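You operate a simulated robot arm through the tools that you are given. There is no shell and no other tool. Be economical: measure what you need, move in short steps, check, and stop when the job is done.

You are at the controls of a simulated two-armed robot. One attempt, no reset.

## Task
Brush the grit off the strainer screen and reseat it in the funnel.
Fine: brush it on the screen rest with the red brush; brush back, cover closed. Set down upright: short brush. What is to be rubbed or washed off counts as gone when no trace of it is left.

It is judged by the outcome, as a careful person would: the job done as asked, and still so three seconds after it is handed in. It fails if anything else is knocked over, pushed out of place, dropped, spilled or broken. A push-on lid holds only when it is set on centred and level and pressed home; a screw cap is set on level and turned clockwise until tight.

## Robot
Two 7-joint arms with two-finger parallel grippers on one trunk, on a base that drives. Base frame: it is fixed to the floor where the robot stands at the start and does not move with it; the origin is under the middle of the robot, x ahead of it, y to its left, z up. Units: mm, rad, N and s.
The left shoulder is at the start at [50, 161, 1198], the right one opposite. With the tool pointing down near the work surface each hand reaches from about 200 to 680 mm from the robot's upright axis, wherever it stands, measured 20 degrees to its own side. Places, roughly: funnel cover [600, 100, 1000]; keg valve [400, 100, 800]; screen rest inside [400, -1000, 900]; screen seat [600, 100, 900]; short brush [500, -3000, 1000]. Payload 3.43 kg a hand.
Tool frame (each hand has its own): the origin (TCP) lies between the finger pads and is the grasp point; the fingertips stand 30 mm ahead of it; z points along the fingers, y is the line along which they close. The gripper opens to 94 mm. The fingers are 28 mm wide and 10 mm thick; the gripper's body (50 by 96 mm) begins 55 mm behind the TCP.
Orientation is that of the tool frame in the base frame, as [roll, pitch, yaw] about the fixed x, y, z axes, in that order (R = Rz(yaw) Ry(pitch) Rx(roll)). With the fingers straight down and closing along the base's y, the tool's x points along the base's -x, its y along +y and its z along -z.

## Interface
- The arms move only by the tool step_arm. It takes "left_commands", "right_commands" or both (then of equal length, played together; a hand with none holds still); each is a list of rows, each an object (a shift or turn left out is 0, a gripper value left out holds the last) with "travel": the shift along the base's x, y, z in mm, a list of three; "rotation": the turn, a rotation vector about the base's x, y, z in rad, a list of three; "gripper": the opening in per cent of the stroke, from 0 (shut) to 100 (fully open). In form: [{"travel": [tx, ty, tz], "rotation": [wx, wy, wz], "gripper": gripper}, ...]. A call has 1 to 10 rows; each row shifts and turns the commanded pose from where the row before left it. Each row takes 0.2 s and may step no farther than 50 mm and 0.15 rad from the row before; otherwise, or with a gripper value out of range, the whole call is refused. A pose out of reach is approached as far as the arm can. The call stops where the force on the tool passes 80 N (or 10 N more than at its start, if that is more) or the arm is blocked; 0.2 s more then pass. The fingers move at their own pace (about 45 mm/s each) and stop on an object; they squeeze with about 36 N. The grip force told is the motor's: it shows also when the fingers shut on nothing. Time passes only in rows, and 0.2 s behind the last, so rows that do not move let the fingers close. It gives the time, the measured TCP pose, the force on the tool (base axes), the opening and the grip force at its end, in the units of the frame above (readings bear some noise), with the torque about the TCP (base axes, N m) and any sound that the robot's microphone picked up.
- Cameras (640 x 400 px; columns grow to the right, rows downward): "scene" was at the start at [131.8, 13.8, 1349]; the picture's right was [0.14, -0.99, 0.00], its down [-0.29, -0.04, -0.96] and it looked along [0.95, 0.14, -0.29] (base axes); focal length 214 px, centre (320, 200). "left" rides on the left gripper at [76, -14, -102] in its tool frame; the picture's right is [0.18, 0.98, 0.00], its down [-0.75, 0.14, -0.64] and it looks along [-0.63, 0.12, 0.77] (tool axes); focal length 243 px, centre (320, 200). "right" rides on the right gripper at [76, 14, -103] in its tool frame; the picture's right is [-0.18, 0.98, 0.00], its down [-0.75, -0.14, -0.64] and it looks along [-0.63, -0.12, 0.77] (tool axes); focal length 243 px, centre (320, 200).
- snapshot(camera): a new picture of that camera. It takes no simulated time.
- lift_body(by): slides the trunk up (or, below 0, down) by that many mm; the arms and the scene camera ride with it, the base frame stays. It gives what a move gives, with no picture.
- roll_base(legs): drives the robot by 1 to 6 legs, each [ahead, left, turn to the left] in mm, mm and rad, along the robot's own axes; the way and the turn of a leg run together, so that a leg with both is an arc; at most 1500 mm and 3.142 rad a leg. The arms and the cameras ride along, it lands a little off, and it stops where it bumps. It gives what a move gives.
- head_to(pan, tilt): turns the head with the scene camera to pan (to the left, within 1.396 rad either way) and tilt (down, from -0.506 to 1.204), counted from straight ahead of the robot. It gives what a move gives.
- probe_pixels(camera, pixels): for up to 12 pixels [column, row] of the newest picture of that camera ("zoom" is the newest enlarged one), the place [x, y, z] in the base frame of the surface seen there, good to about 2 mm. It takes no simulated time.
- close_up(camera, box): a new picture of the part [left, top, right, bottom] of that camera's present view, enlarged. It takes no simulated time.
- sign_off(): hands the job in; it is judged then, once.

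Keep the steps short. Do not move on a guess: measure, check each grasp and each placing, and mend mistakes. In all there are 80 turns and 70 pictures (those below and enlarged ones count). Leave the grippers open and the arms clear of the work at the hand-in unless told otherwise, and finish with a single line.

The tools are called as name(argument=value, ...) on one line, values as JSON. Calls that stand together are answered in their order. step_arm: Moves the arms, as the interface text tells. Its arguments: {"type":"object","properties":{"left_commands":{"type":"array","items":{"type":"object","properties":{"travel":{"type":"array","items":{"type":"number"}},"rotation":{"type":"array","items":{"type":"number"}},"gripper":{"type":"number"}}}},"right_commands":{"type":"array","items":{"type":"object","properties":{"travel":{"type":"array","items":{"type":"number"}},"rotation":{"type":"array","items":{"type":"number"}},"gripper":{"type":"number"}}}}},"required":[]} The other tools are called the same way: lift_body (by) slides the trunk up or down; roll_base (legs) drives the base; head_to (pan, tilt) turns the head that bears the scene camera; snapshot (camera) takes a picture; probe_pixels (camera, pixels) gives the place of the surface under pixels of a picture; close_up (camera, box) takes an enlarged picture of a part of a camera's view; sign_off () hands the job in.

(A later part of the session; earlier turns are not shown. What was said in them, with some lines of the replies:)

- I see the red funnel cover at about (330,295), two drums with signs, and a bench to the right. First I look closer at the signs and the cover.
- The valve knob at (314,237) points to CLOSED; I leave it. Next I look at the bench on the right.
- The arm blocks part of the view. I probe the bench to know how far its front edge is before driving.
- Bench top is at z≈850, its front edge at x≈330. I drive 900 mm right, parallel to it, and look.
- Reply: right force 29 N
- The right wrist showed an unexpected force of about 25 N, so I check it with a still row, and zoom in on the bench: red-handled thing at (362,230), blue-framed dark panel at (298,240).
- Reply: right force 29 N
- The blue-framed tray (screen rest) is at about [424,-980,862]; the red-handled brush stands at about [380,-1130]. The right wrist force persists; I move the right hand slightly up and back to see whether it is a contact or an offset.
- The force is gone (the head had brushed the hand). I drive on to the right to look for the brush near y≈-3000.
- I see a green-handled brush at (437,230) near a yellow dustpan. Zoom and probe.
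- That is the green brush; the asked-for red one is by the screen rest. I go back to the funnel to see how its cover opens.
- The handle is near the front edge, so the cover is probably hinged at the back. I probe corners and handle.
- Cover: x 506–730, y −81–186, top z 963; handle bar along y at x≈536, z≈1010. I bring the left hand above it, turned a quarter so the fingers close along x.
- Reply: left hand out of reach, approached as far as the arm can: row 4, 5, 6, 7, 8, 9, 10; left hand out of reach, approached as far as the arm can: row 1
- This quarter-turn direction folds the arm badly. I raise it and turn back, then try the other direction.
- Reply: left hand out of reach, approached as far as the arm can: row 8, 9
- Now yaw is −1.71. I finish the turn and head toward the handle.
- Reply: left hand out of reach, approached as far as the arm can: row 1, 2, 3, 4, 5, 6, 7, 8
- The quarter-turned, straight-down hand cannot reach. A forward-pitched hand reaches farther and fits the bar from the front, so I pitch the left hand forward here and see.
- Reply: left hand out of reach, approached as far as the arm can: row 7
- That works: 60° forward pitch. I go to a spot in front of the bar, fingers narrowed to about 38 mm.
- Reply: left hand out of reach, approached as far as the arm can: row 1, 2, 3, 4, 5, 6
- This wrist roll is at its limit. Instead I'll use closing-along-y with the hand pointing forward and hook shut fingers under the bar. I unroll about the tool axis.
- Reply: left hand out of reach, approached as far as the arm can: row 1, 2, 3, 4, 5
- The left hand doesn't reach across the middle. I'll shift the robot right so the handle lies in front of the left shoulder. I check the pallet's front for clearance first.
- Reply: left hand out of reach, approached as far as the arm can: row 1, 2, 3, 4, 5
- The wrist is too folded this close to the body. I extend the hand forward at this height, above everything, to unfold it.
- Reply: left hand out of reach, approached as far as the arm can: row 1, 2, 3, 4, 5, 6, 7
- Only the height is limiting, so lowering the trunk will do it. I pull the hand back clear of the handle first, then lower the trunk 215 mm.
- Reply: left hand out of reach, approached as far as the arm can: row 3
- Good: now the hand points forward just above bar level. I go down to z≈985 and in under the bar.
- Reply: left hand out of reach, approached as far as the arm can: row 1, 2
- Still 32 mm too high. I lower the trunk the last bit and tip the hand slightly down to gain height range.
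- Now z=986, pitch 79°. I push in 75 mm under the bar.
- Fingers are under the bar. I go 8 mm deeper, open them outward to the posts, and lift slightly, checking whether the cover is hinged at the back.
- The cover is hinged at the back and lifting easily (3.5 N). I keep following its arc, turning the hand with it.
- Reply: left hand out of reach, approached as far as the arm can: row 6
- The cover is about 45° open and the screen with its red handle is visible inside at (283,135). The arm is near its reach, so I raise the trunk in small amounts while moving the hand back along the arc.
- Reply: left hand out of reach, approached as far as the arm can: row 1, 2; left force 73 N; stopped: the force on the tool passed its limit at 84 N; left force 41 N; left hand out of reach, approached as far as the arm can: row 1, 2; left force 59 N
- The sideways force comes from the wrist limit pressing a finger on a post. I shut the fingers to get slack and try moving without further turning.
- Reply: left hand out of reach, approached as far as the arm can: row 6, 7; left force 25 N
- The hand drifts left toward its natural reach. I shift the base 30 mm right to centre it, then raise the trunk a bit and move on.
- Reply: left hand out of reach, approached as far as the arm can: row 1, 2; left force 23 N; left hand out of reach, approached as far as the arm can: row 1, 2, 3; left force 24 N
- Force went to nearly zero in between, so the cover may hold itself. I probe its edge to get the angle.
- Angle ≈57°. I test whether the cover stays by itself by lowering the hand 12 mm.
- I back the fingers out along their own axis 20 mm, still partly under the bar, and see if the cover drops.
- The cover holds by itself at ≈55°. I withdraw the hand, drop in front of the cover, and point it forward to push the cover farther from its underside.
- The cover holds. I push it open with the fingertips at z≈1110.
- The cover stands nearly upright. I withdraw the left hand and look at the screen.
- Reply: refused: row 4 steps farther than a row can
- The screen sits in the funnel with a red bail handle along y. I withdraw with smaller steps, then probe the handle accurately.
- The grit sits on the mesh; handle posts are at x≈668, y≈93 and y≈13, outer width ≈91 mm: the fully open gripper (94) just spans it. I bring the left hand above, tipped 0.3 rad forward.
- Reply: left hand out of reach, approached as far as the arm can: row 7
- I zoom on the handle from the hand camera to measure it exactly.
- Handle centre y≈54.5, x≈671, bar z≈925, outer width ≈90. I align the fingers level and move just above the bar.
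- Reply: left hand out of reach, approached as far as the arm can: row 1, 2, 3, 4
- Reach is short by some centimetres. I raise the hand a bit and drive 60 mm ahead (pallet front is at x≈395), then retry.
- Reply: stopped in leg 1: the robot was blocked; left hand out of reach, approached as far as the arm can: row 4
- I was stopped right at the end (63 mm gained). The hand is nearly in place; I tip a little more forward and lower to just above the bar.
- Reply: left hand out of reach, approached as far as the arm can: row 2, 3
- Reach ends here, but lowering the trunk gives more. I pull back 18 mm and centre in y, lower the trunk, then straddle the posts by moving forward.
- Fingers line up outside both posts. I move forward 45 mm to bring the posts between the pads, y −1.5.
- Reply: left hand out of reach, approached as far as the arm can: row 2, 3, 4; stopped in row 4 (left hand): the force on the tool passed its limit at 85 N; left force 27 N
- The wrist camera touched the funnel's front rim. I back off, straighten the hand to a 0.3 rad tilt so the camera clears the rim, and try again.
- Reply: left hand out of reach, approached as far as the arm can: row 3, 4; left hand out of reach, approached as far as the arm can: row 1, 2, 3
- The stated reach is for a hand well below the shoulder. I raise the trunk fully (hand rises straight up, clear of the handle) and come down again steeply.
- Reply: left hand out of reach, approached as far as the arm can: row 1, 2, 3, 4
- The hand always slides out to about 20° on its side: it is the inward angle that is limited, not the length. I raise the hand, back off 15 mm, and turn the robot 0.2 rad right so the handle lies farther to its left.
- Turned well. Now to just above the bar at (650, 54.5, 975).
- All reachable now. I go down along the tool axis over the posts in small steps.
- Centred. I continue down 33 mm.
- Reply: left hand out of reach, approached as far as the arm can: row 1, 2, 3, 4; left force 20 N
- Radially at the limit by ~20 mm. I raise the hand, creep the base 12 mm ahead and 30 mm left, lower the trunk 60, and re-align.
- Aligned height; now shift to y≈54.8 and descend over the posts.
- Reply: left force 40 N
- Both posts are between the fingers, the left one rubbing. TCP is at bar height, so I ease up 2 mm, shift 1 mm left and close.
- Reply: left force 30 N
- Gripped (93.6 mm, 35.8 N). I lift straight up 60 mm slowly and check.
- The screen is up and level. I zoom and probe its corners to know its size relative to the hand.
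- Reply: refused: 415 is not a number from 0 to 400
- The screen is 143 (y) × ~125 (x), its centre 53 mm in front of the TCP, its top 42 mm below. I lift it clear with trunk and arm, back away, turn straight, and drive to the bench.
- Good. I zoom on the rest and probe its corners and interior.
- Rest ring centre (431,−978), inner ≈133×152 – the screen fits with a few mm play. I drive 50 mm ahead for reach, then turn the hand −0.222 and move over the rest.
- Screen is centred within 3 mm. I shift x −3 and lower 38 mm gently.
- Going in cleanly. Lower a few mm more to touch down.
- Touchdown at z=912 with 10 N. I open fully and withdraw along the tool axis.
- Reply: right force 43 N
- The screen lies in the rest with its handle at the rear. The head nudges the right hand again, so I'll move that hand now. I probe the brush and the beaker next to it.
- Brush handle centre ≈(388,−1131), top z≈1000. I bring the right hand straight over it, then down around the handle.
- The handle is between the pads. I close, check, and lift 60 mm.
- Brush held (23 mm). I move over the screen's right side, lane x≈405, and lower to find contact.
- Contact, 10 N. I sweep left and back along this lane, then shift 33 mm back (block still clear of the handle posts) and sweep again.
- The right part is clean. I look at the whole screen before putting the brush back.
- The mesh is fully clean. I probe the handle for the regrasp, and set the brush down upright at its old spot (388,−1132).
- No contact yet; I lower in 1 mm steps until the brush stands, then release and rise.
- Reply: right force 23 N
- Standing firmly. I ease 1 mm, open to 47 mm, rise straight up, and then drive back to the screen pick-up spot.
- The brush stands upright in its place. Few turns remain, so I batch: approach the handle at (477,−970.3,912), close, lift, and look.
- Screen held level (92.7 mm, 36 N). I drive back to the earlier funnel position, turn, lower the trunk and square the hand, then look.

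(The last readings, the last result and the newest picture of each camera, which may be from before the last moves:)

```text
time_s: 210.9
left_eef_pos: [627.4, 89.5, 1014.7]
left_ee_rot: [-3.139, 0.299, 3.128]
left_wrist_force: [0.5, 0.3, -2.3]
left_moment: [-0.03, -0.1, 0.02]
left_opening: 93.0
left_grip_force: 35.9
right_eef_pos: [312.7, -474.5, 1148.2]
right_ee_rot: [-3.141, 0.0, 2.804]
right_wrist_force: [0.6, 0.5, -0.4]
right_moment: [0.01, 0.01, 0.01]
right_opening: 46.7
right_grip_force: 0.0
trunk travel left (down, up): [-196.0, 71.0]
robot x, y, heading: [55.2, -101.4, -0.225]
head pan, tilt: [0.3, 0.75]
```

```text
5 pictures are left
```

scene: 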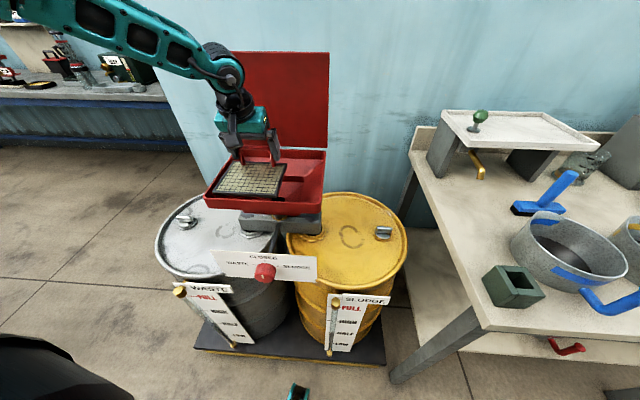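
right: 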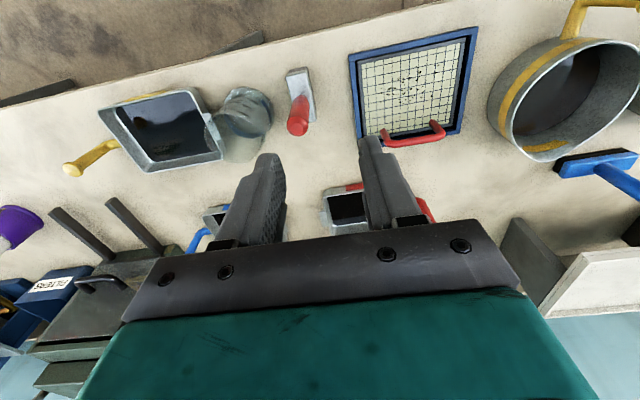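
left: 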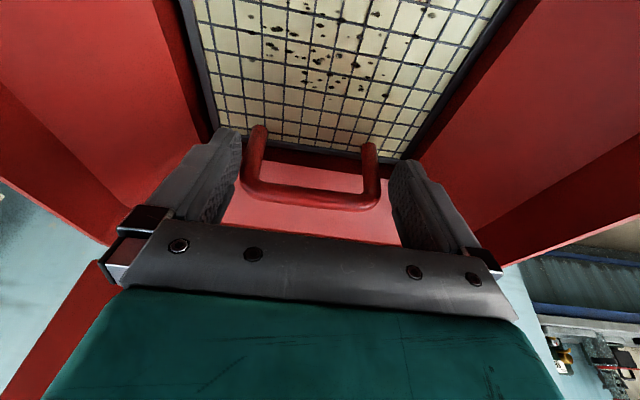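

The screen hovers over the funnel. I move to (672,54.5), lower with trunk and arm to just above the seat and then touch down gently.

step_arm(left_commands=[{"travel": [11, -9, 0]}, {"travel": [11, -9, 0]}, {"travel": [11, -9, 0]}, {"travel": [11, -8, 0]}, {"travel": [0, 0, 0]}])

lift_body(by=-50)

step_arm(left_commands=[{"travel": [0, 0, -10]}, {"travel": [0, 0, -10]}, {"travel": [0, 0, -10]}, {"travel": [0, 0, -6]}, {"travel": [0, 0, 0]}])

close_up(camera="scene", box=[190, 120, 350, 220])

```text
time_s: 212.1
left_eef_pos: [672.2, 54.3, 1015.8]
left_ee_rot: [-3.139, 0.301, 3.127]
left_wrist_force: [-0.7, -0.1, -2.1]
left_moment: [0.01, -0.08, -0.03]
left_opening: 92.8
left_grip_force: 35.5
right_eef_pos: [312.5, -473.5, 1148.9]
right_ee_rot: [3.141, 0.0, 2.805]
right_wrist_force: [1.1, -0.2, 0.1]
right_moment: [0.03, 0.0, -0.01]
right_opening: 46.6
right_grip_force: 0.1
trunk travel left (down, up): [-196.0, 71.0]
robot x, y, heading: [57.6, -97.3, -0.225]
head pan, tilt: [0.3, 0.75]
```

```text
time_s: 213.1
left_eef_pos: [671.9, 53.7, 965.9]
left_ee_rot: [-3.139, 0.299, 3.126]
left_wrist_force: [-0.7, -0.2, -2.3]
left_moment: [-0.01, -0.07, -0.04]
left_opening: 92.9
left_grip_force: 35.8
right_eef_pos: [313.0, -474.2, 1100.0]
right_ee_rot: [3.142, 0.0, 2.804]
right_wrist_force: [0.8, -0.6, 1.0]
right_moment: [-0.04, 0.02, 0.0]
right_opening: 47.1
right_grip_force: 0.2
trunk travel left (down, up): [-146.0, 121.0]
robot x, y, heading: [53.1, -102.3, -0.226]
head pan, tilt: [0.3, 0.75]
```

```text
time_s: 214.3
left_eef_pos: [671.7, 54.7, 928.5]
left_ee_rot: [-3.138, 0.302, 3.127]
left_wrist_force: [-0.2, 0.0, -2.8]
left_moment: [-0.02, -0.09, 0.0]
left_opening: 92.8
left_grip_force: 35.9
right_eef_pos: [312.9, -474.5, 1099.6]
right_ee_rot: [-3.14, 0.0, 2.804]
right_wrist_force: [-0.8, 0.6, 0.0]
right_moment: [-0.01, 0.04, 0.01]
right_opening: 46.8
right_grip_force: 0.1
trunk travel left (down, up): [-146.0, 121.0]
robot x, y, heading: [51.7, -102.0, -0.224]
head pan, tilt: [0.3, 0.75]
```

```text
4.00 times, centred on (270, 170) of scene
5 turns are left
```

zoom: 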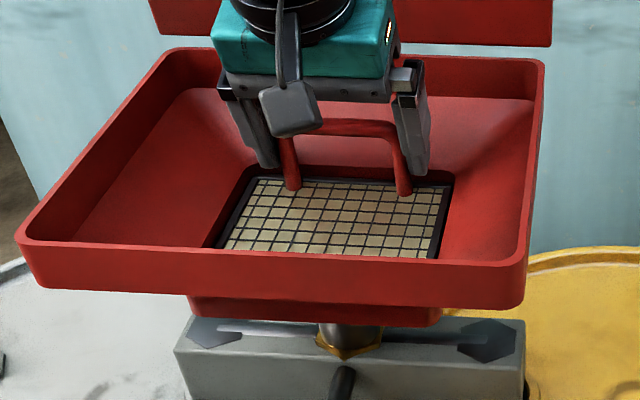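

Inside the pocket, no contact yet. I lower to contact, release, withdraw along the tool axis, then raise and pitch the shut hand forward above the cover, and measure the cover.

step_arm(left_commands=[{"travel": [0, 0, -2]}, {"travel": [0, 0, -2]}, {"travel": [0, 0, -2]}, {"travel": [0, 0, -2]}, {"gripper": 100}, {"travel": [0, 0, 0]}, {"travel": [0, 0, 0]}])

step_arm(left_commands=[{"travel": [-1, 0, 3]}, {"travel": [-2, 0, 6]}, {"travel": [-3, 0, 10]}, {"travel": [-4, 0, 12]}, {"travel": [-5, 0, 16]}, {"travel": [-8, 0, 25]}, {"travel": [-30, 0, 20], "gripper": 0}, {"travel": [-30, 0, 20]}, {"travel": [-30, 0, 10]}, {"travel": [0, 0, 0]}])

close_up(camera="scene", box=[190, 120, 350, 220])

lift_body(by=120)

step_arm(left_commands=[{"travel": [5, 0, 20], "rotation": [0, -0.15, 0]}, {"travel": [10, 0, 20], "rotation": [0, -0.15, 0]}, {"travel": [15, 0, 20], "rotation": [0, -0.15, 0]}, {"travel": [20, 0, 15], "rotation": [0, -0.15, 0]}, {"travel": [20, 0, 15], "rotation": [0, -0.15, 0]}, {"travel": [0, 0, 0]}])

snapshot(camera="scene")

probe_pixels(camera="scene", pixels=[[300, 60], [300, 68], [300, 76], [300, 84], [300, 92], [300, 100], [300, 110], [300, 120], [300, 130], [280, 90], [310, 90], [290, 165]])

```text
time_s: 215.9
left_eef_pos: [670.7, 54.2, 920.9]
left_ee_rot: [-3.14, 0.3, 3.125]
left_wrist_force: [-3.5, -1.0, 5.3]
left_moment: [0.24, -0.06, 0.13]
left_opening: 94.3
left_grip_force: 0.1
right_eef_pos: [311.7, -474.4, 1098.1]
right_ee_rot: [-3.141, 0.002, 2.805]
right_wrist_force: [-0.2, 0.9, -0.2]
right_moment: [0.0, -0.02, 0.02]
right_opening: 46.9
right_grip_force: 0.0
trunk travel left (down, up): [-146.0, 121.0]
robot x, y, heading: [56.2, -102.4, -0.232]
head pan, tilt: [0.3, 0.75]
```

```text
time_s: 218.1
left_eef_pos: [561.5, 53.9, 1042.6]
left_ee_rot: [-3.139, 0.3, 3.129]
left_wrist_force: [-0.2, 0.8, 0.2]
left_moment: [0.02, -0.03, 0.01]
left_opening: 5.1
left_grip_force: 0.2
right_eef_pos: [311.6, -474.2, 1098.4]
right_ee_rot: [-3.14, 0.001, 2.805]
right_wrist_force: [0.3, 0.1, -0.7]
right_moment: [0.0, -0.01, -0.02]
right_opening: 47.2
right_grip_force: 0.1
trunk travel left (down, up): [-146.0, 121.0]
robot x, y, heading: [54.0, -102.5, -0.227]
head pan, tilt: [0.3, 0.75]
```

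```text
4.00 times, centred on (270, 170) of scene
```

zoom: 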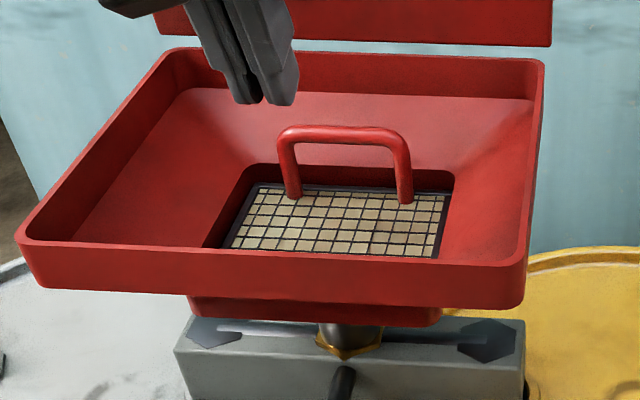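

```text
time_s: 219.6
left_eef_pos: [560.2, 54.2, 1162.1]
left_ee_rot: [-3.139, 0.3, 3.128]
left_wrist_force: [0.1, -0.9, 0.2]
left_moment: [-0.01, 0.01, 0.02]
left_opening: 0.1
left_grip_force: 33.5
right_eef_pos: [311.6, -474.3, 1218.8]
right_ee_rot: [-3.141, 0.0, 2.804]
right_wrist_force: [-0.2, -0.5, -0.3]
right_moment: [0.05, 0.0, 0.01]
right_opening: 46.8
right_grip_force: 0.0
trunk travel left (down, up): [-266.0, 1.0]
robot x, y, heading: [53.8, -99.3, -0.232]
head pan, tilt: [0.3, 0.75]
```

```text
time_s: 221.0
left_eef_pos: [631.2, 53.3, 1252.3]
left_ee_rot: [3.126, 1.052, 3.113]
left_wrist_force: [-0.1, 0.1, 0.0]
left_moment: [0.02, -0.02, 0.0]
left_opening: 0.0
left_grip_force: 33.1
right_eef_pos: [312.0, -474.1, 1219.0]
right_ee_rot: [3.141, 0.0, 2.804]
right_wrist_force: [0.5, -0.4, 0.2]
right_moment: [0.05, -0.03, -0.01]
right_opening: 47.0
right_grip_force: 0.0
trunk travel left (down, up): [-266.0, 1.0]
robot x, y, heading: [52.8, -97.5, -0.229]
head pan, tilt: [0.3, 0.75]
```

```text
2 pictures are left
```

scene: 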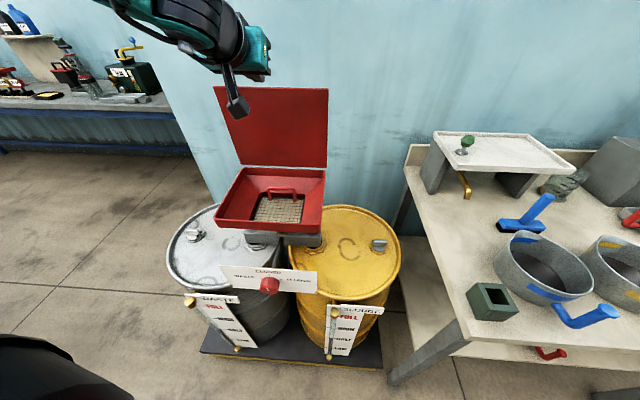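

```text
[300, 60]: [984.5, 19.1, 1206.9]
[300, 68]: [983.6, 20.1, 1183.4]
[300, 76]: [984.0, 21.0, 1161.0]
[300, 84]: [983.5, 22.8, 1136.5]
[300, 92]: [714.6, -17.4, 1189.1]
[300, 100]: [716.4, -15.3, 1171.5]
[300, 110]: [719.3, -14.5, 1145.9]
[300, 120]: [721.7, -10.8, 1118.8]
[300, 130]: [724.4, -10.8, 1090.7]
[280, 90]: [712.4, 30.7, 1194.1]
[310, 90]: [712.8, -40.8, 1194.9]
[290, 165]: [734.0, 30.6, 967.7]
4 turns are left
```

The screen is seated flat. The cover's top edge is at (713, 1195), leaning 5.6° back from upright. I go over its edge left of the handle (y≈145), hook behind it, swing it down along its arc, and finish by lowering with the trunk.

step_arm(left_commands=[{"travel": [10, 45, 5]}, {"travel": [10, 46, 5]}, {"travel": [22, 0, 0], "rotation": [0, 0.125, 0]}, {"travel": [22, 0, 0], "rotation": [0, 0.125, 0]}, {"travel": [25, 0, -10]}, {"travel": [0, 0, -18]}, {"travel": [0, 0, -18]}, {"travel": [0, 0, 0]}])

step_arm(left_commands=[{"travel": [-20, 0, -5]}, {"travel": [-21, 0, -6]}, {"travel": [-18, 0, -6]}, {"travel": [-19, 0, -7]}, {"travel": [-17, 0, -10]}, {"travel": [-17, 0, -10]}, {"travel": [-15, 0, -12]}, {"travel": [-15.4, 0, -13.3]}, {"travel": [-11.5, 0, -13.8]}, {"travel": [-11.5, 0, -13.9]}])

step_arm(left_commands=[{"travel": [-9, 0, -15]}, {"travel": [-9, 0, -16]}, {"travel": [0, 0, 0]}])

lift_body(by=-60)

snapshot(camera="scene")

```text
time_s: 222.8
left_eef_pos: [720.1, 145.6, 1216.6]
left_ee_rot: [3.136, 0.799, 3.121]
left_wrist_force: [1.3, 0.1, 1.9]
left_moment: [-0.02, 0.13, 0.02]
left_opening: 0.0
left_grip_force: 34.0
right_eef_pos: [311.9, -475.2, 1218.8]
right_ee_rot: [-3.141, -0.001, 2.806]
right_wrist_force: [1.4, -0.6, -1.0]
right_moment: [-0.06, 0.0, -0.04]
right_opening: 47.2
right_grip_force: 0.0
trunk travel left (down, up): [-266.0, 1.0]
robot x, y, heading: [56.5, -101.4, -0.229]
head pan, tilt: [0.3, 0.75]
```

```text
time_s: 225.0
left_eef_pos: [555.0, 145.4, 1118.0]
left_ee_rot: [3.134, 0.801, 3.122]
left_wrist_force: [0.5, -0.2, -0.2]
left_moment: [0.01, 0.02, -0.01]
left_opening: 0.1
left_grip_force: 32.8
right_eef_pos: [311.6, -474.0, 1219.0]
right_ee_rot: [3.139, 0.001, 2.806]
right_wrist_force: [-0.1, -0.2, -0.2]
right_moment: [0.03, 0.0, -0.03]
right_opening: 47.1
right_grip_force: 0.1
trunk travel left (down, up): [-266.0, 1.0]
robot x, y, heading: [57.8, -95.9, -0.228]
head pan, tilt: [0.3, 0.75]
```

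```text
time_s: 225.8
left_eef_pos: [534.7, 145.7, 1087.0]
left_ee_rot: [3.134, 0.8, 3.12]
left_wrist_force: [-0.5, 0.4, -0.9]
left_moment: [-0.01, 0.01, 0.01]
left_opening: 0.0
left_grip_force: 33.0
right_eef_pos: [311.9, -475.0, 1219.1]
right_ee_rot: [-3.14, 0.0, 2.803]
right_wrist_force: [-0.2, -0.7, -0.2]
right_moment: [0.01, -0.04, 0.03]
right_opening: 46.7
right_grip_force: 0.0
trunk travel left (down, up): [-266.0, 1.0]
robot x, y, heading: [48.8, -99.9, -0.23]
head pan, tilt: [0.3, 0.75]
```

```text
time_s: 226.8
left_eef_pos: [534.7, 146.6, 1027.9]
left_ee_rot: [3.134, 0.802, 3.121]
left_wrist_force: [0.4, 0.0, 0.3]
left_moment: [0.05, 0.0, -0.01]
left_opening: 0.1
left_grip_force: 33.2
right_eef_pos: [312.3, -474.6, 1159.1]
right_ee_rot: [3.141, 0.001, 2.805]
right_wrist_force: [0.0, -0.1, 0.3]
right_moment: [0.03, -0.01, -0.06]
right_opening: 47.1
right_grip_force: 0.1
trunk travel left (down, up): [-206.0, 61.0]
robot x, y, heading: [56.0, -98.9, -0.228]
head pan, tilt: [0.3, 0.75]
```

```text
1 pictures are left
3 turns are left
```

scene: 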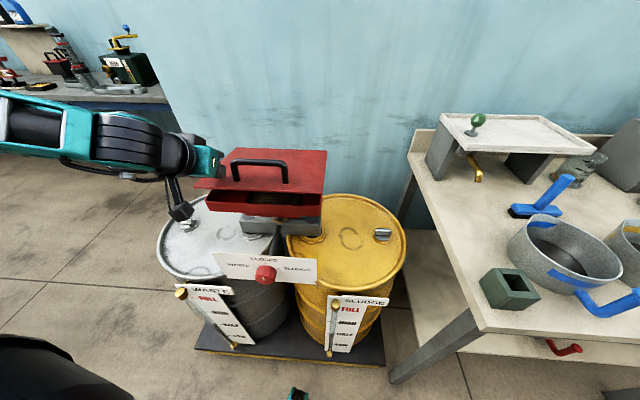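

Almost closed. I lower the trunk the remaining 33 mm, press lightly, then lift off, back away, open both grippers and measure the cover.

lift_body(by=-33)

step_arm(left_commands=[{"travel": [0, 0, -2]}, {"travel": [0, 0, -2]}, {"travel": [0, 0, -2]}, {"travel": [0, 0, -2]}, {"travel": [0, 0, 0]}])

step_arm(left_commands=[{"travel": [0, 0, 20]}, {"travel": [0, 0, 30]}, {"travel": [-10, 0, 40]}, {"travel": [-30, 10, 30]}, {"travel": [-40, 15, 20]}, {"travel": [-40, 15, 0], "gripper": 100}, {"travel": [0, 0, 0]}, {"travel": [0, 0, 0]}, {"travel": [0, 0, 0]}, {"travel": [0, 0, 0]}])

snapshot(camera="scene")

probe_pixels(camera="scene", pixels=[[290, 150], [305, 150], [300, 160], [300, 170], [305, 175], [310, 180], [275, 140], [280, 165], [315, 150], [260, 175], [240, 165], [310, 170]])

```text
time_s: 227.5
left_eef_pos: [535.3, 146.7, 994.1]
left_ee_rot: [3.135, 0.801, 3.121]
left_wrist_force: [-0.3, -0.6, -0.3]
left_moment: [0.0, -0.01, 0.0]
left_opening: 0.2
left_grip_force: 32.3
right_eef_pos: [311.3, -474.7, 1125.8]
right_ee_rot: [3.141, -0.002, 2.805]
right_wrist_force: [0.5, 0.6, 0.1]
right_moment: [0.01, 0.02, 0.0]
right_opening: 47.2
right_grip_force: 0.0
trunk travel left (down, up): [-173.0, 94.0]
robot x, y, heading: [57.0, -96.7, -0.225]
head pan, tilt: [0.3, 0.75]
```

```text
time_s: 228.7
left_eef_pos: [534.6, 145.0, 993.0]
left_ee_rot: [3.128, 0.82, 3.114]
left_wrist_force: [-9.7, 15.2, 47.3]
left_moment: [0.42, -0.3, 0.49]
left_opening: 0.2
left_grip_force: 33.0
right_eef_pos: [308.5, -473.5, 1127.0]
right_ee_rot: [3.14, 0.004, 2.806]
right_wrist_force: [-0.6, 0.8, -0.4]
right_moment: [-0.01, 0.02, -0.02]
right_opening: 46.7
right_grip_force: 0.1
trunk travel left (down, up): [-173.0, 94.0]
robot x, y, heading: [51.4, -102.6, -0.229]
head pan, tilt: [0.3, 0.75]
```

```text
time_s: 230.9
left_eef_pos: [440.9, 200.3, 1150.5]
left_ee_rot: [3.137, 0.797, 3.121]
left_wrist_force: [-0.7, 0.5, -0.3]
left_moment: [0.01, 0.03, 0.03]
left_opening: 93.9
left_grip_force: 0.0
left hand out of reach, approached as far as the arm can: row 5, 6
right_eef_pos: [312.1, -474.8, 1125.4]
right_ee_rot: [-3.141, -0.001, 2.805]
right_wrist_force: [0.5, 0.8, 0.4]
right_moment: [0.02, -0.02, 0.02]
right_opening: 47.2
right_grip_force: 0.0
trunk travel left (down, up): [-173.0, 94.0]
robot x, y, heading: [50.3, -103.1, -0.228]
head pan, tilt: [0.3, 0.75]
```

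```text
0 pictures are left
```

scene: 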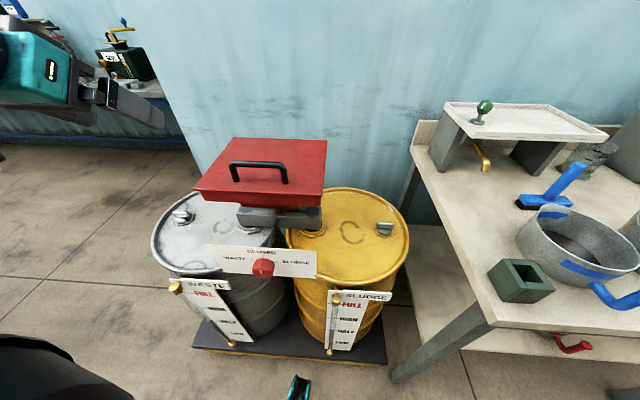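

```text
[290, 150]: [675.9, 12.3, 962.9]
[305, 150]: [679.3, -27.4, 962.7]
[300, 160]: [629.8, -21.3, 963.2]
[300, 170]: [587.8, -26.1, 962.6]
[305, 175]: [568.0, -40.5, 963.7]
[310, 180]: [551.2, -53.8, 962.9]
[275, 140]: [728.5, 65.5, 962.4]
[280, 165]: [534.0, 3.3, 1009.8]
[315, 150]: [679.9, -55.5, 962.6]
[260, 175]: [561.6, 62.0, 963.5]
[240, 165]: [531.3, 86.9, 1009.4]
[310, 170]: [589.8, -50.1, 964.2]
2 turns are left
```

The cover is shut: its top measures z≈963 all over, level as at the start. I open the right gripper fully; both arms are clear of the work. Then I hand in.

step_arm(right_commands=[{"travel": [0, 0, 0], "gripper": 100}, {"travel": [0, 0, 0]}, {"travel": [0, 0, 0]}, {"travel": [0, 0, 0]}])

sign_off()

```text
time_s: 231.9
left_eef_pos: [441.8, 199.3, 1149.7]
left_ee_rot: [3.136, 0.797, 3.123]
left_wrist_force: [0.7, -0.3, -0.1]
left_moment: [0.04, 0.01, 0.01]
left_opening: 94.1
left_grip_force: 0.1
right_eef_pos: [310.6, -474.6, 1127.1]
right_ee_rot: [3.141, 0.001, 2.804]
right_wrist_force: [-0.6, -0.3, -0.4]
right_moment: [0.0, -0.01, -0.02]
right_opening: 93.9
right_grip_force: 0.0
trunk travel left (down, up): [-173.0, 94.0]
robot x, y, heading: [52.4, -103.4, -0.226]
head pan, tilt: [0.3, 0.75]
```

```text
The job is handed in.
```

The screen was brushed clean on its rest with the red brush and reseated in the funnel, the brush stands upright back in its place, the cover is closed, and the job is handed in.
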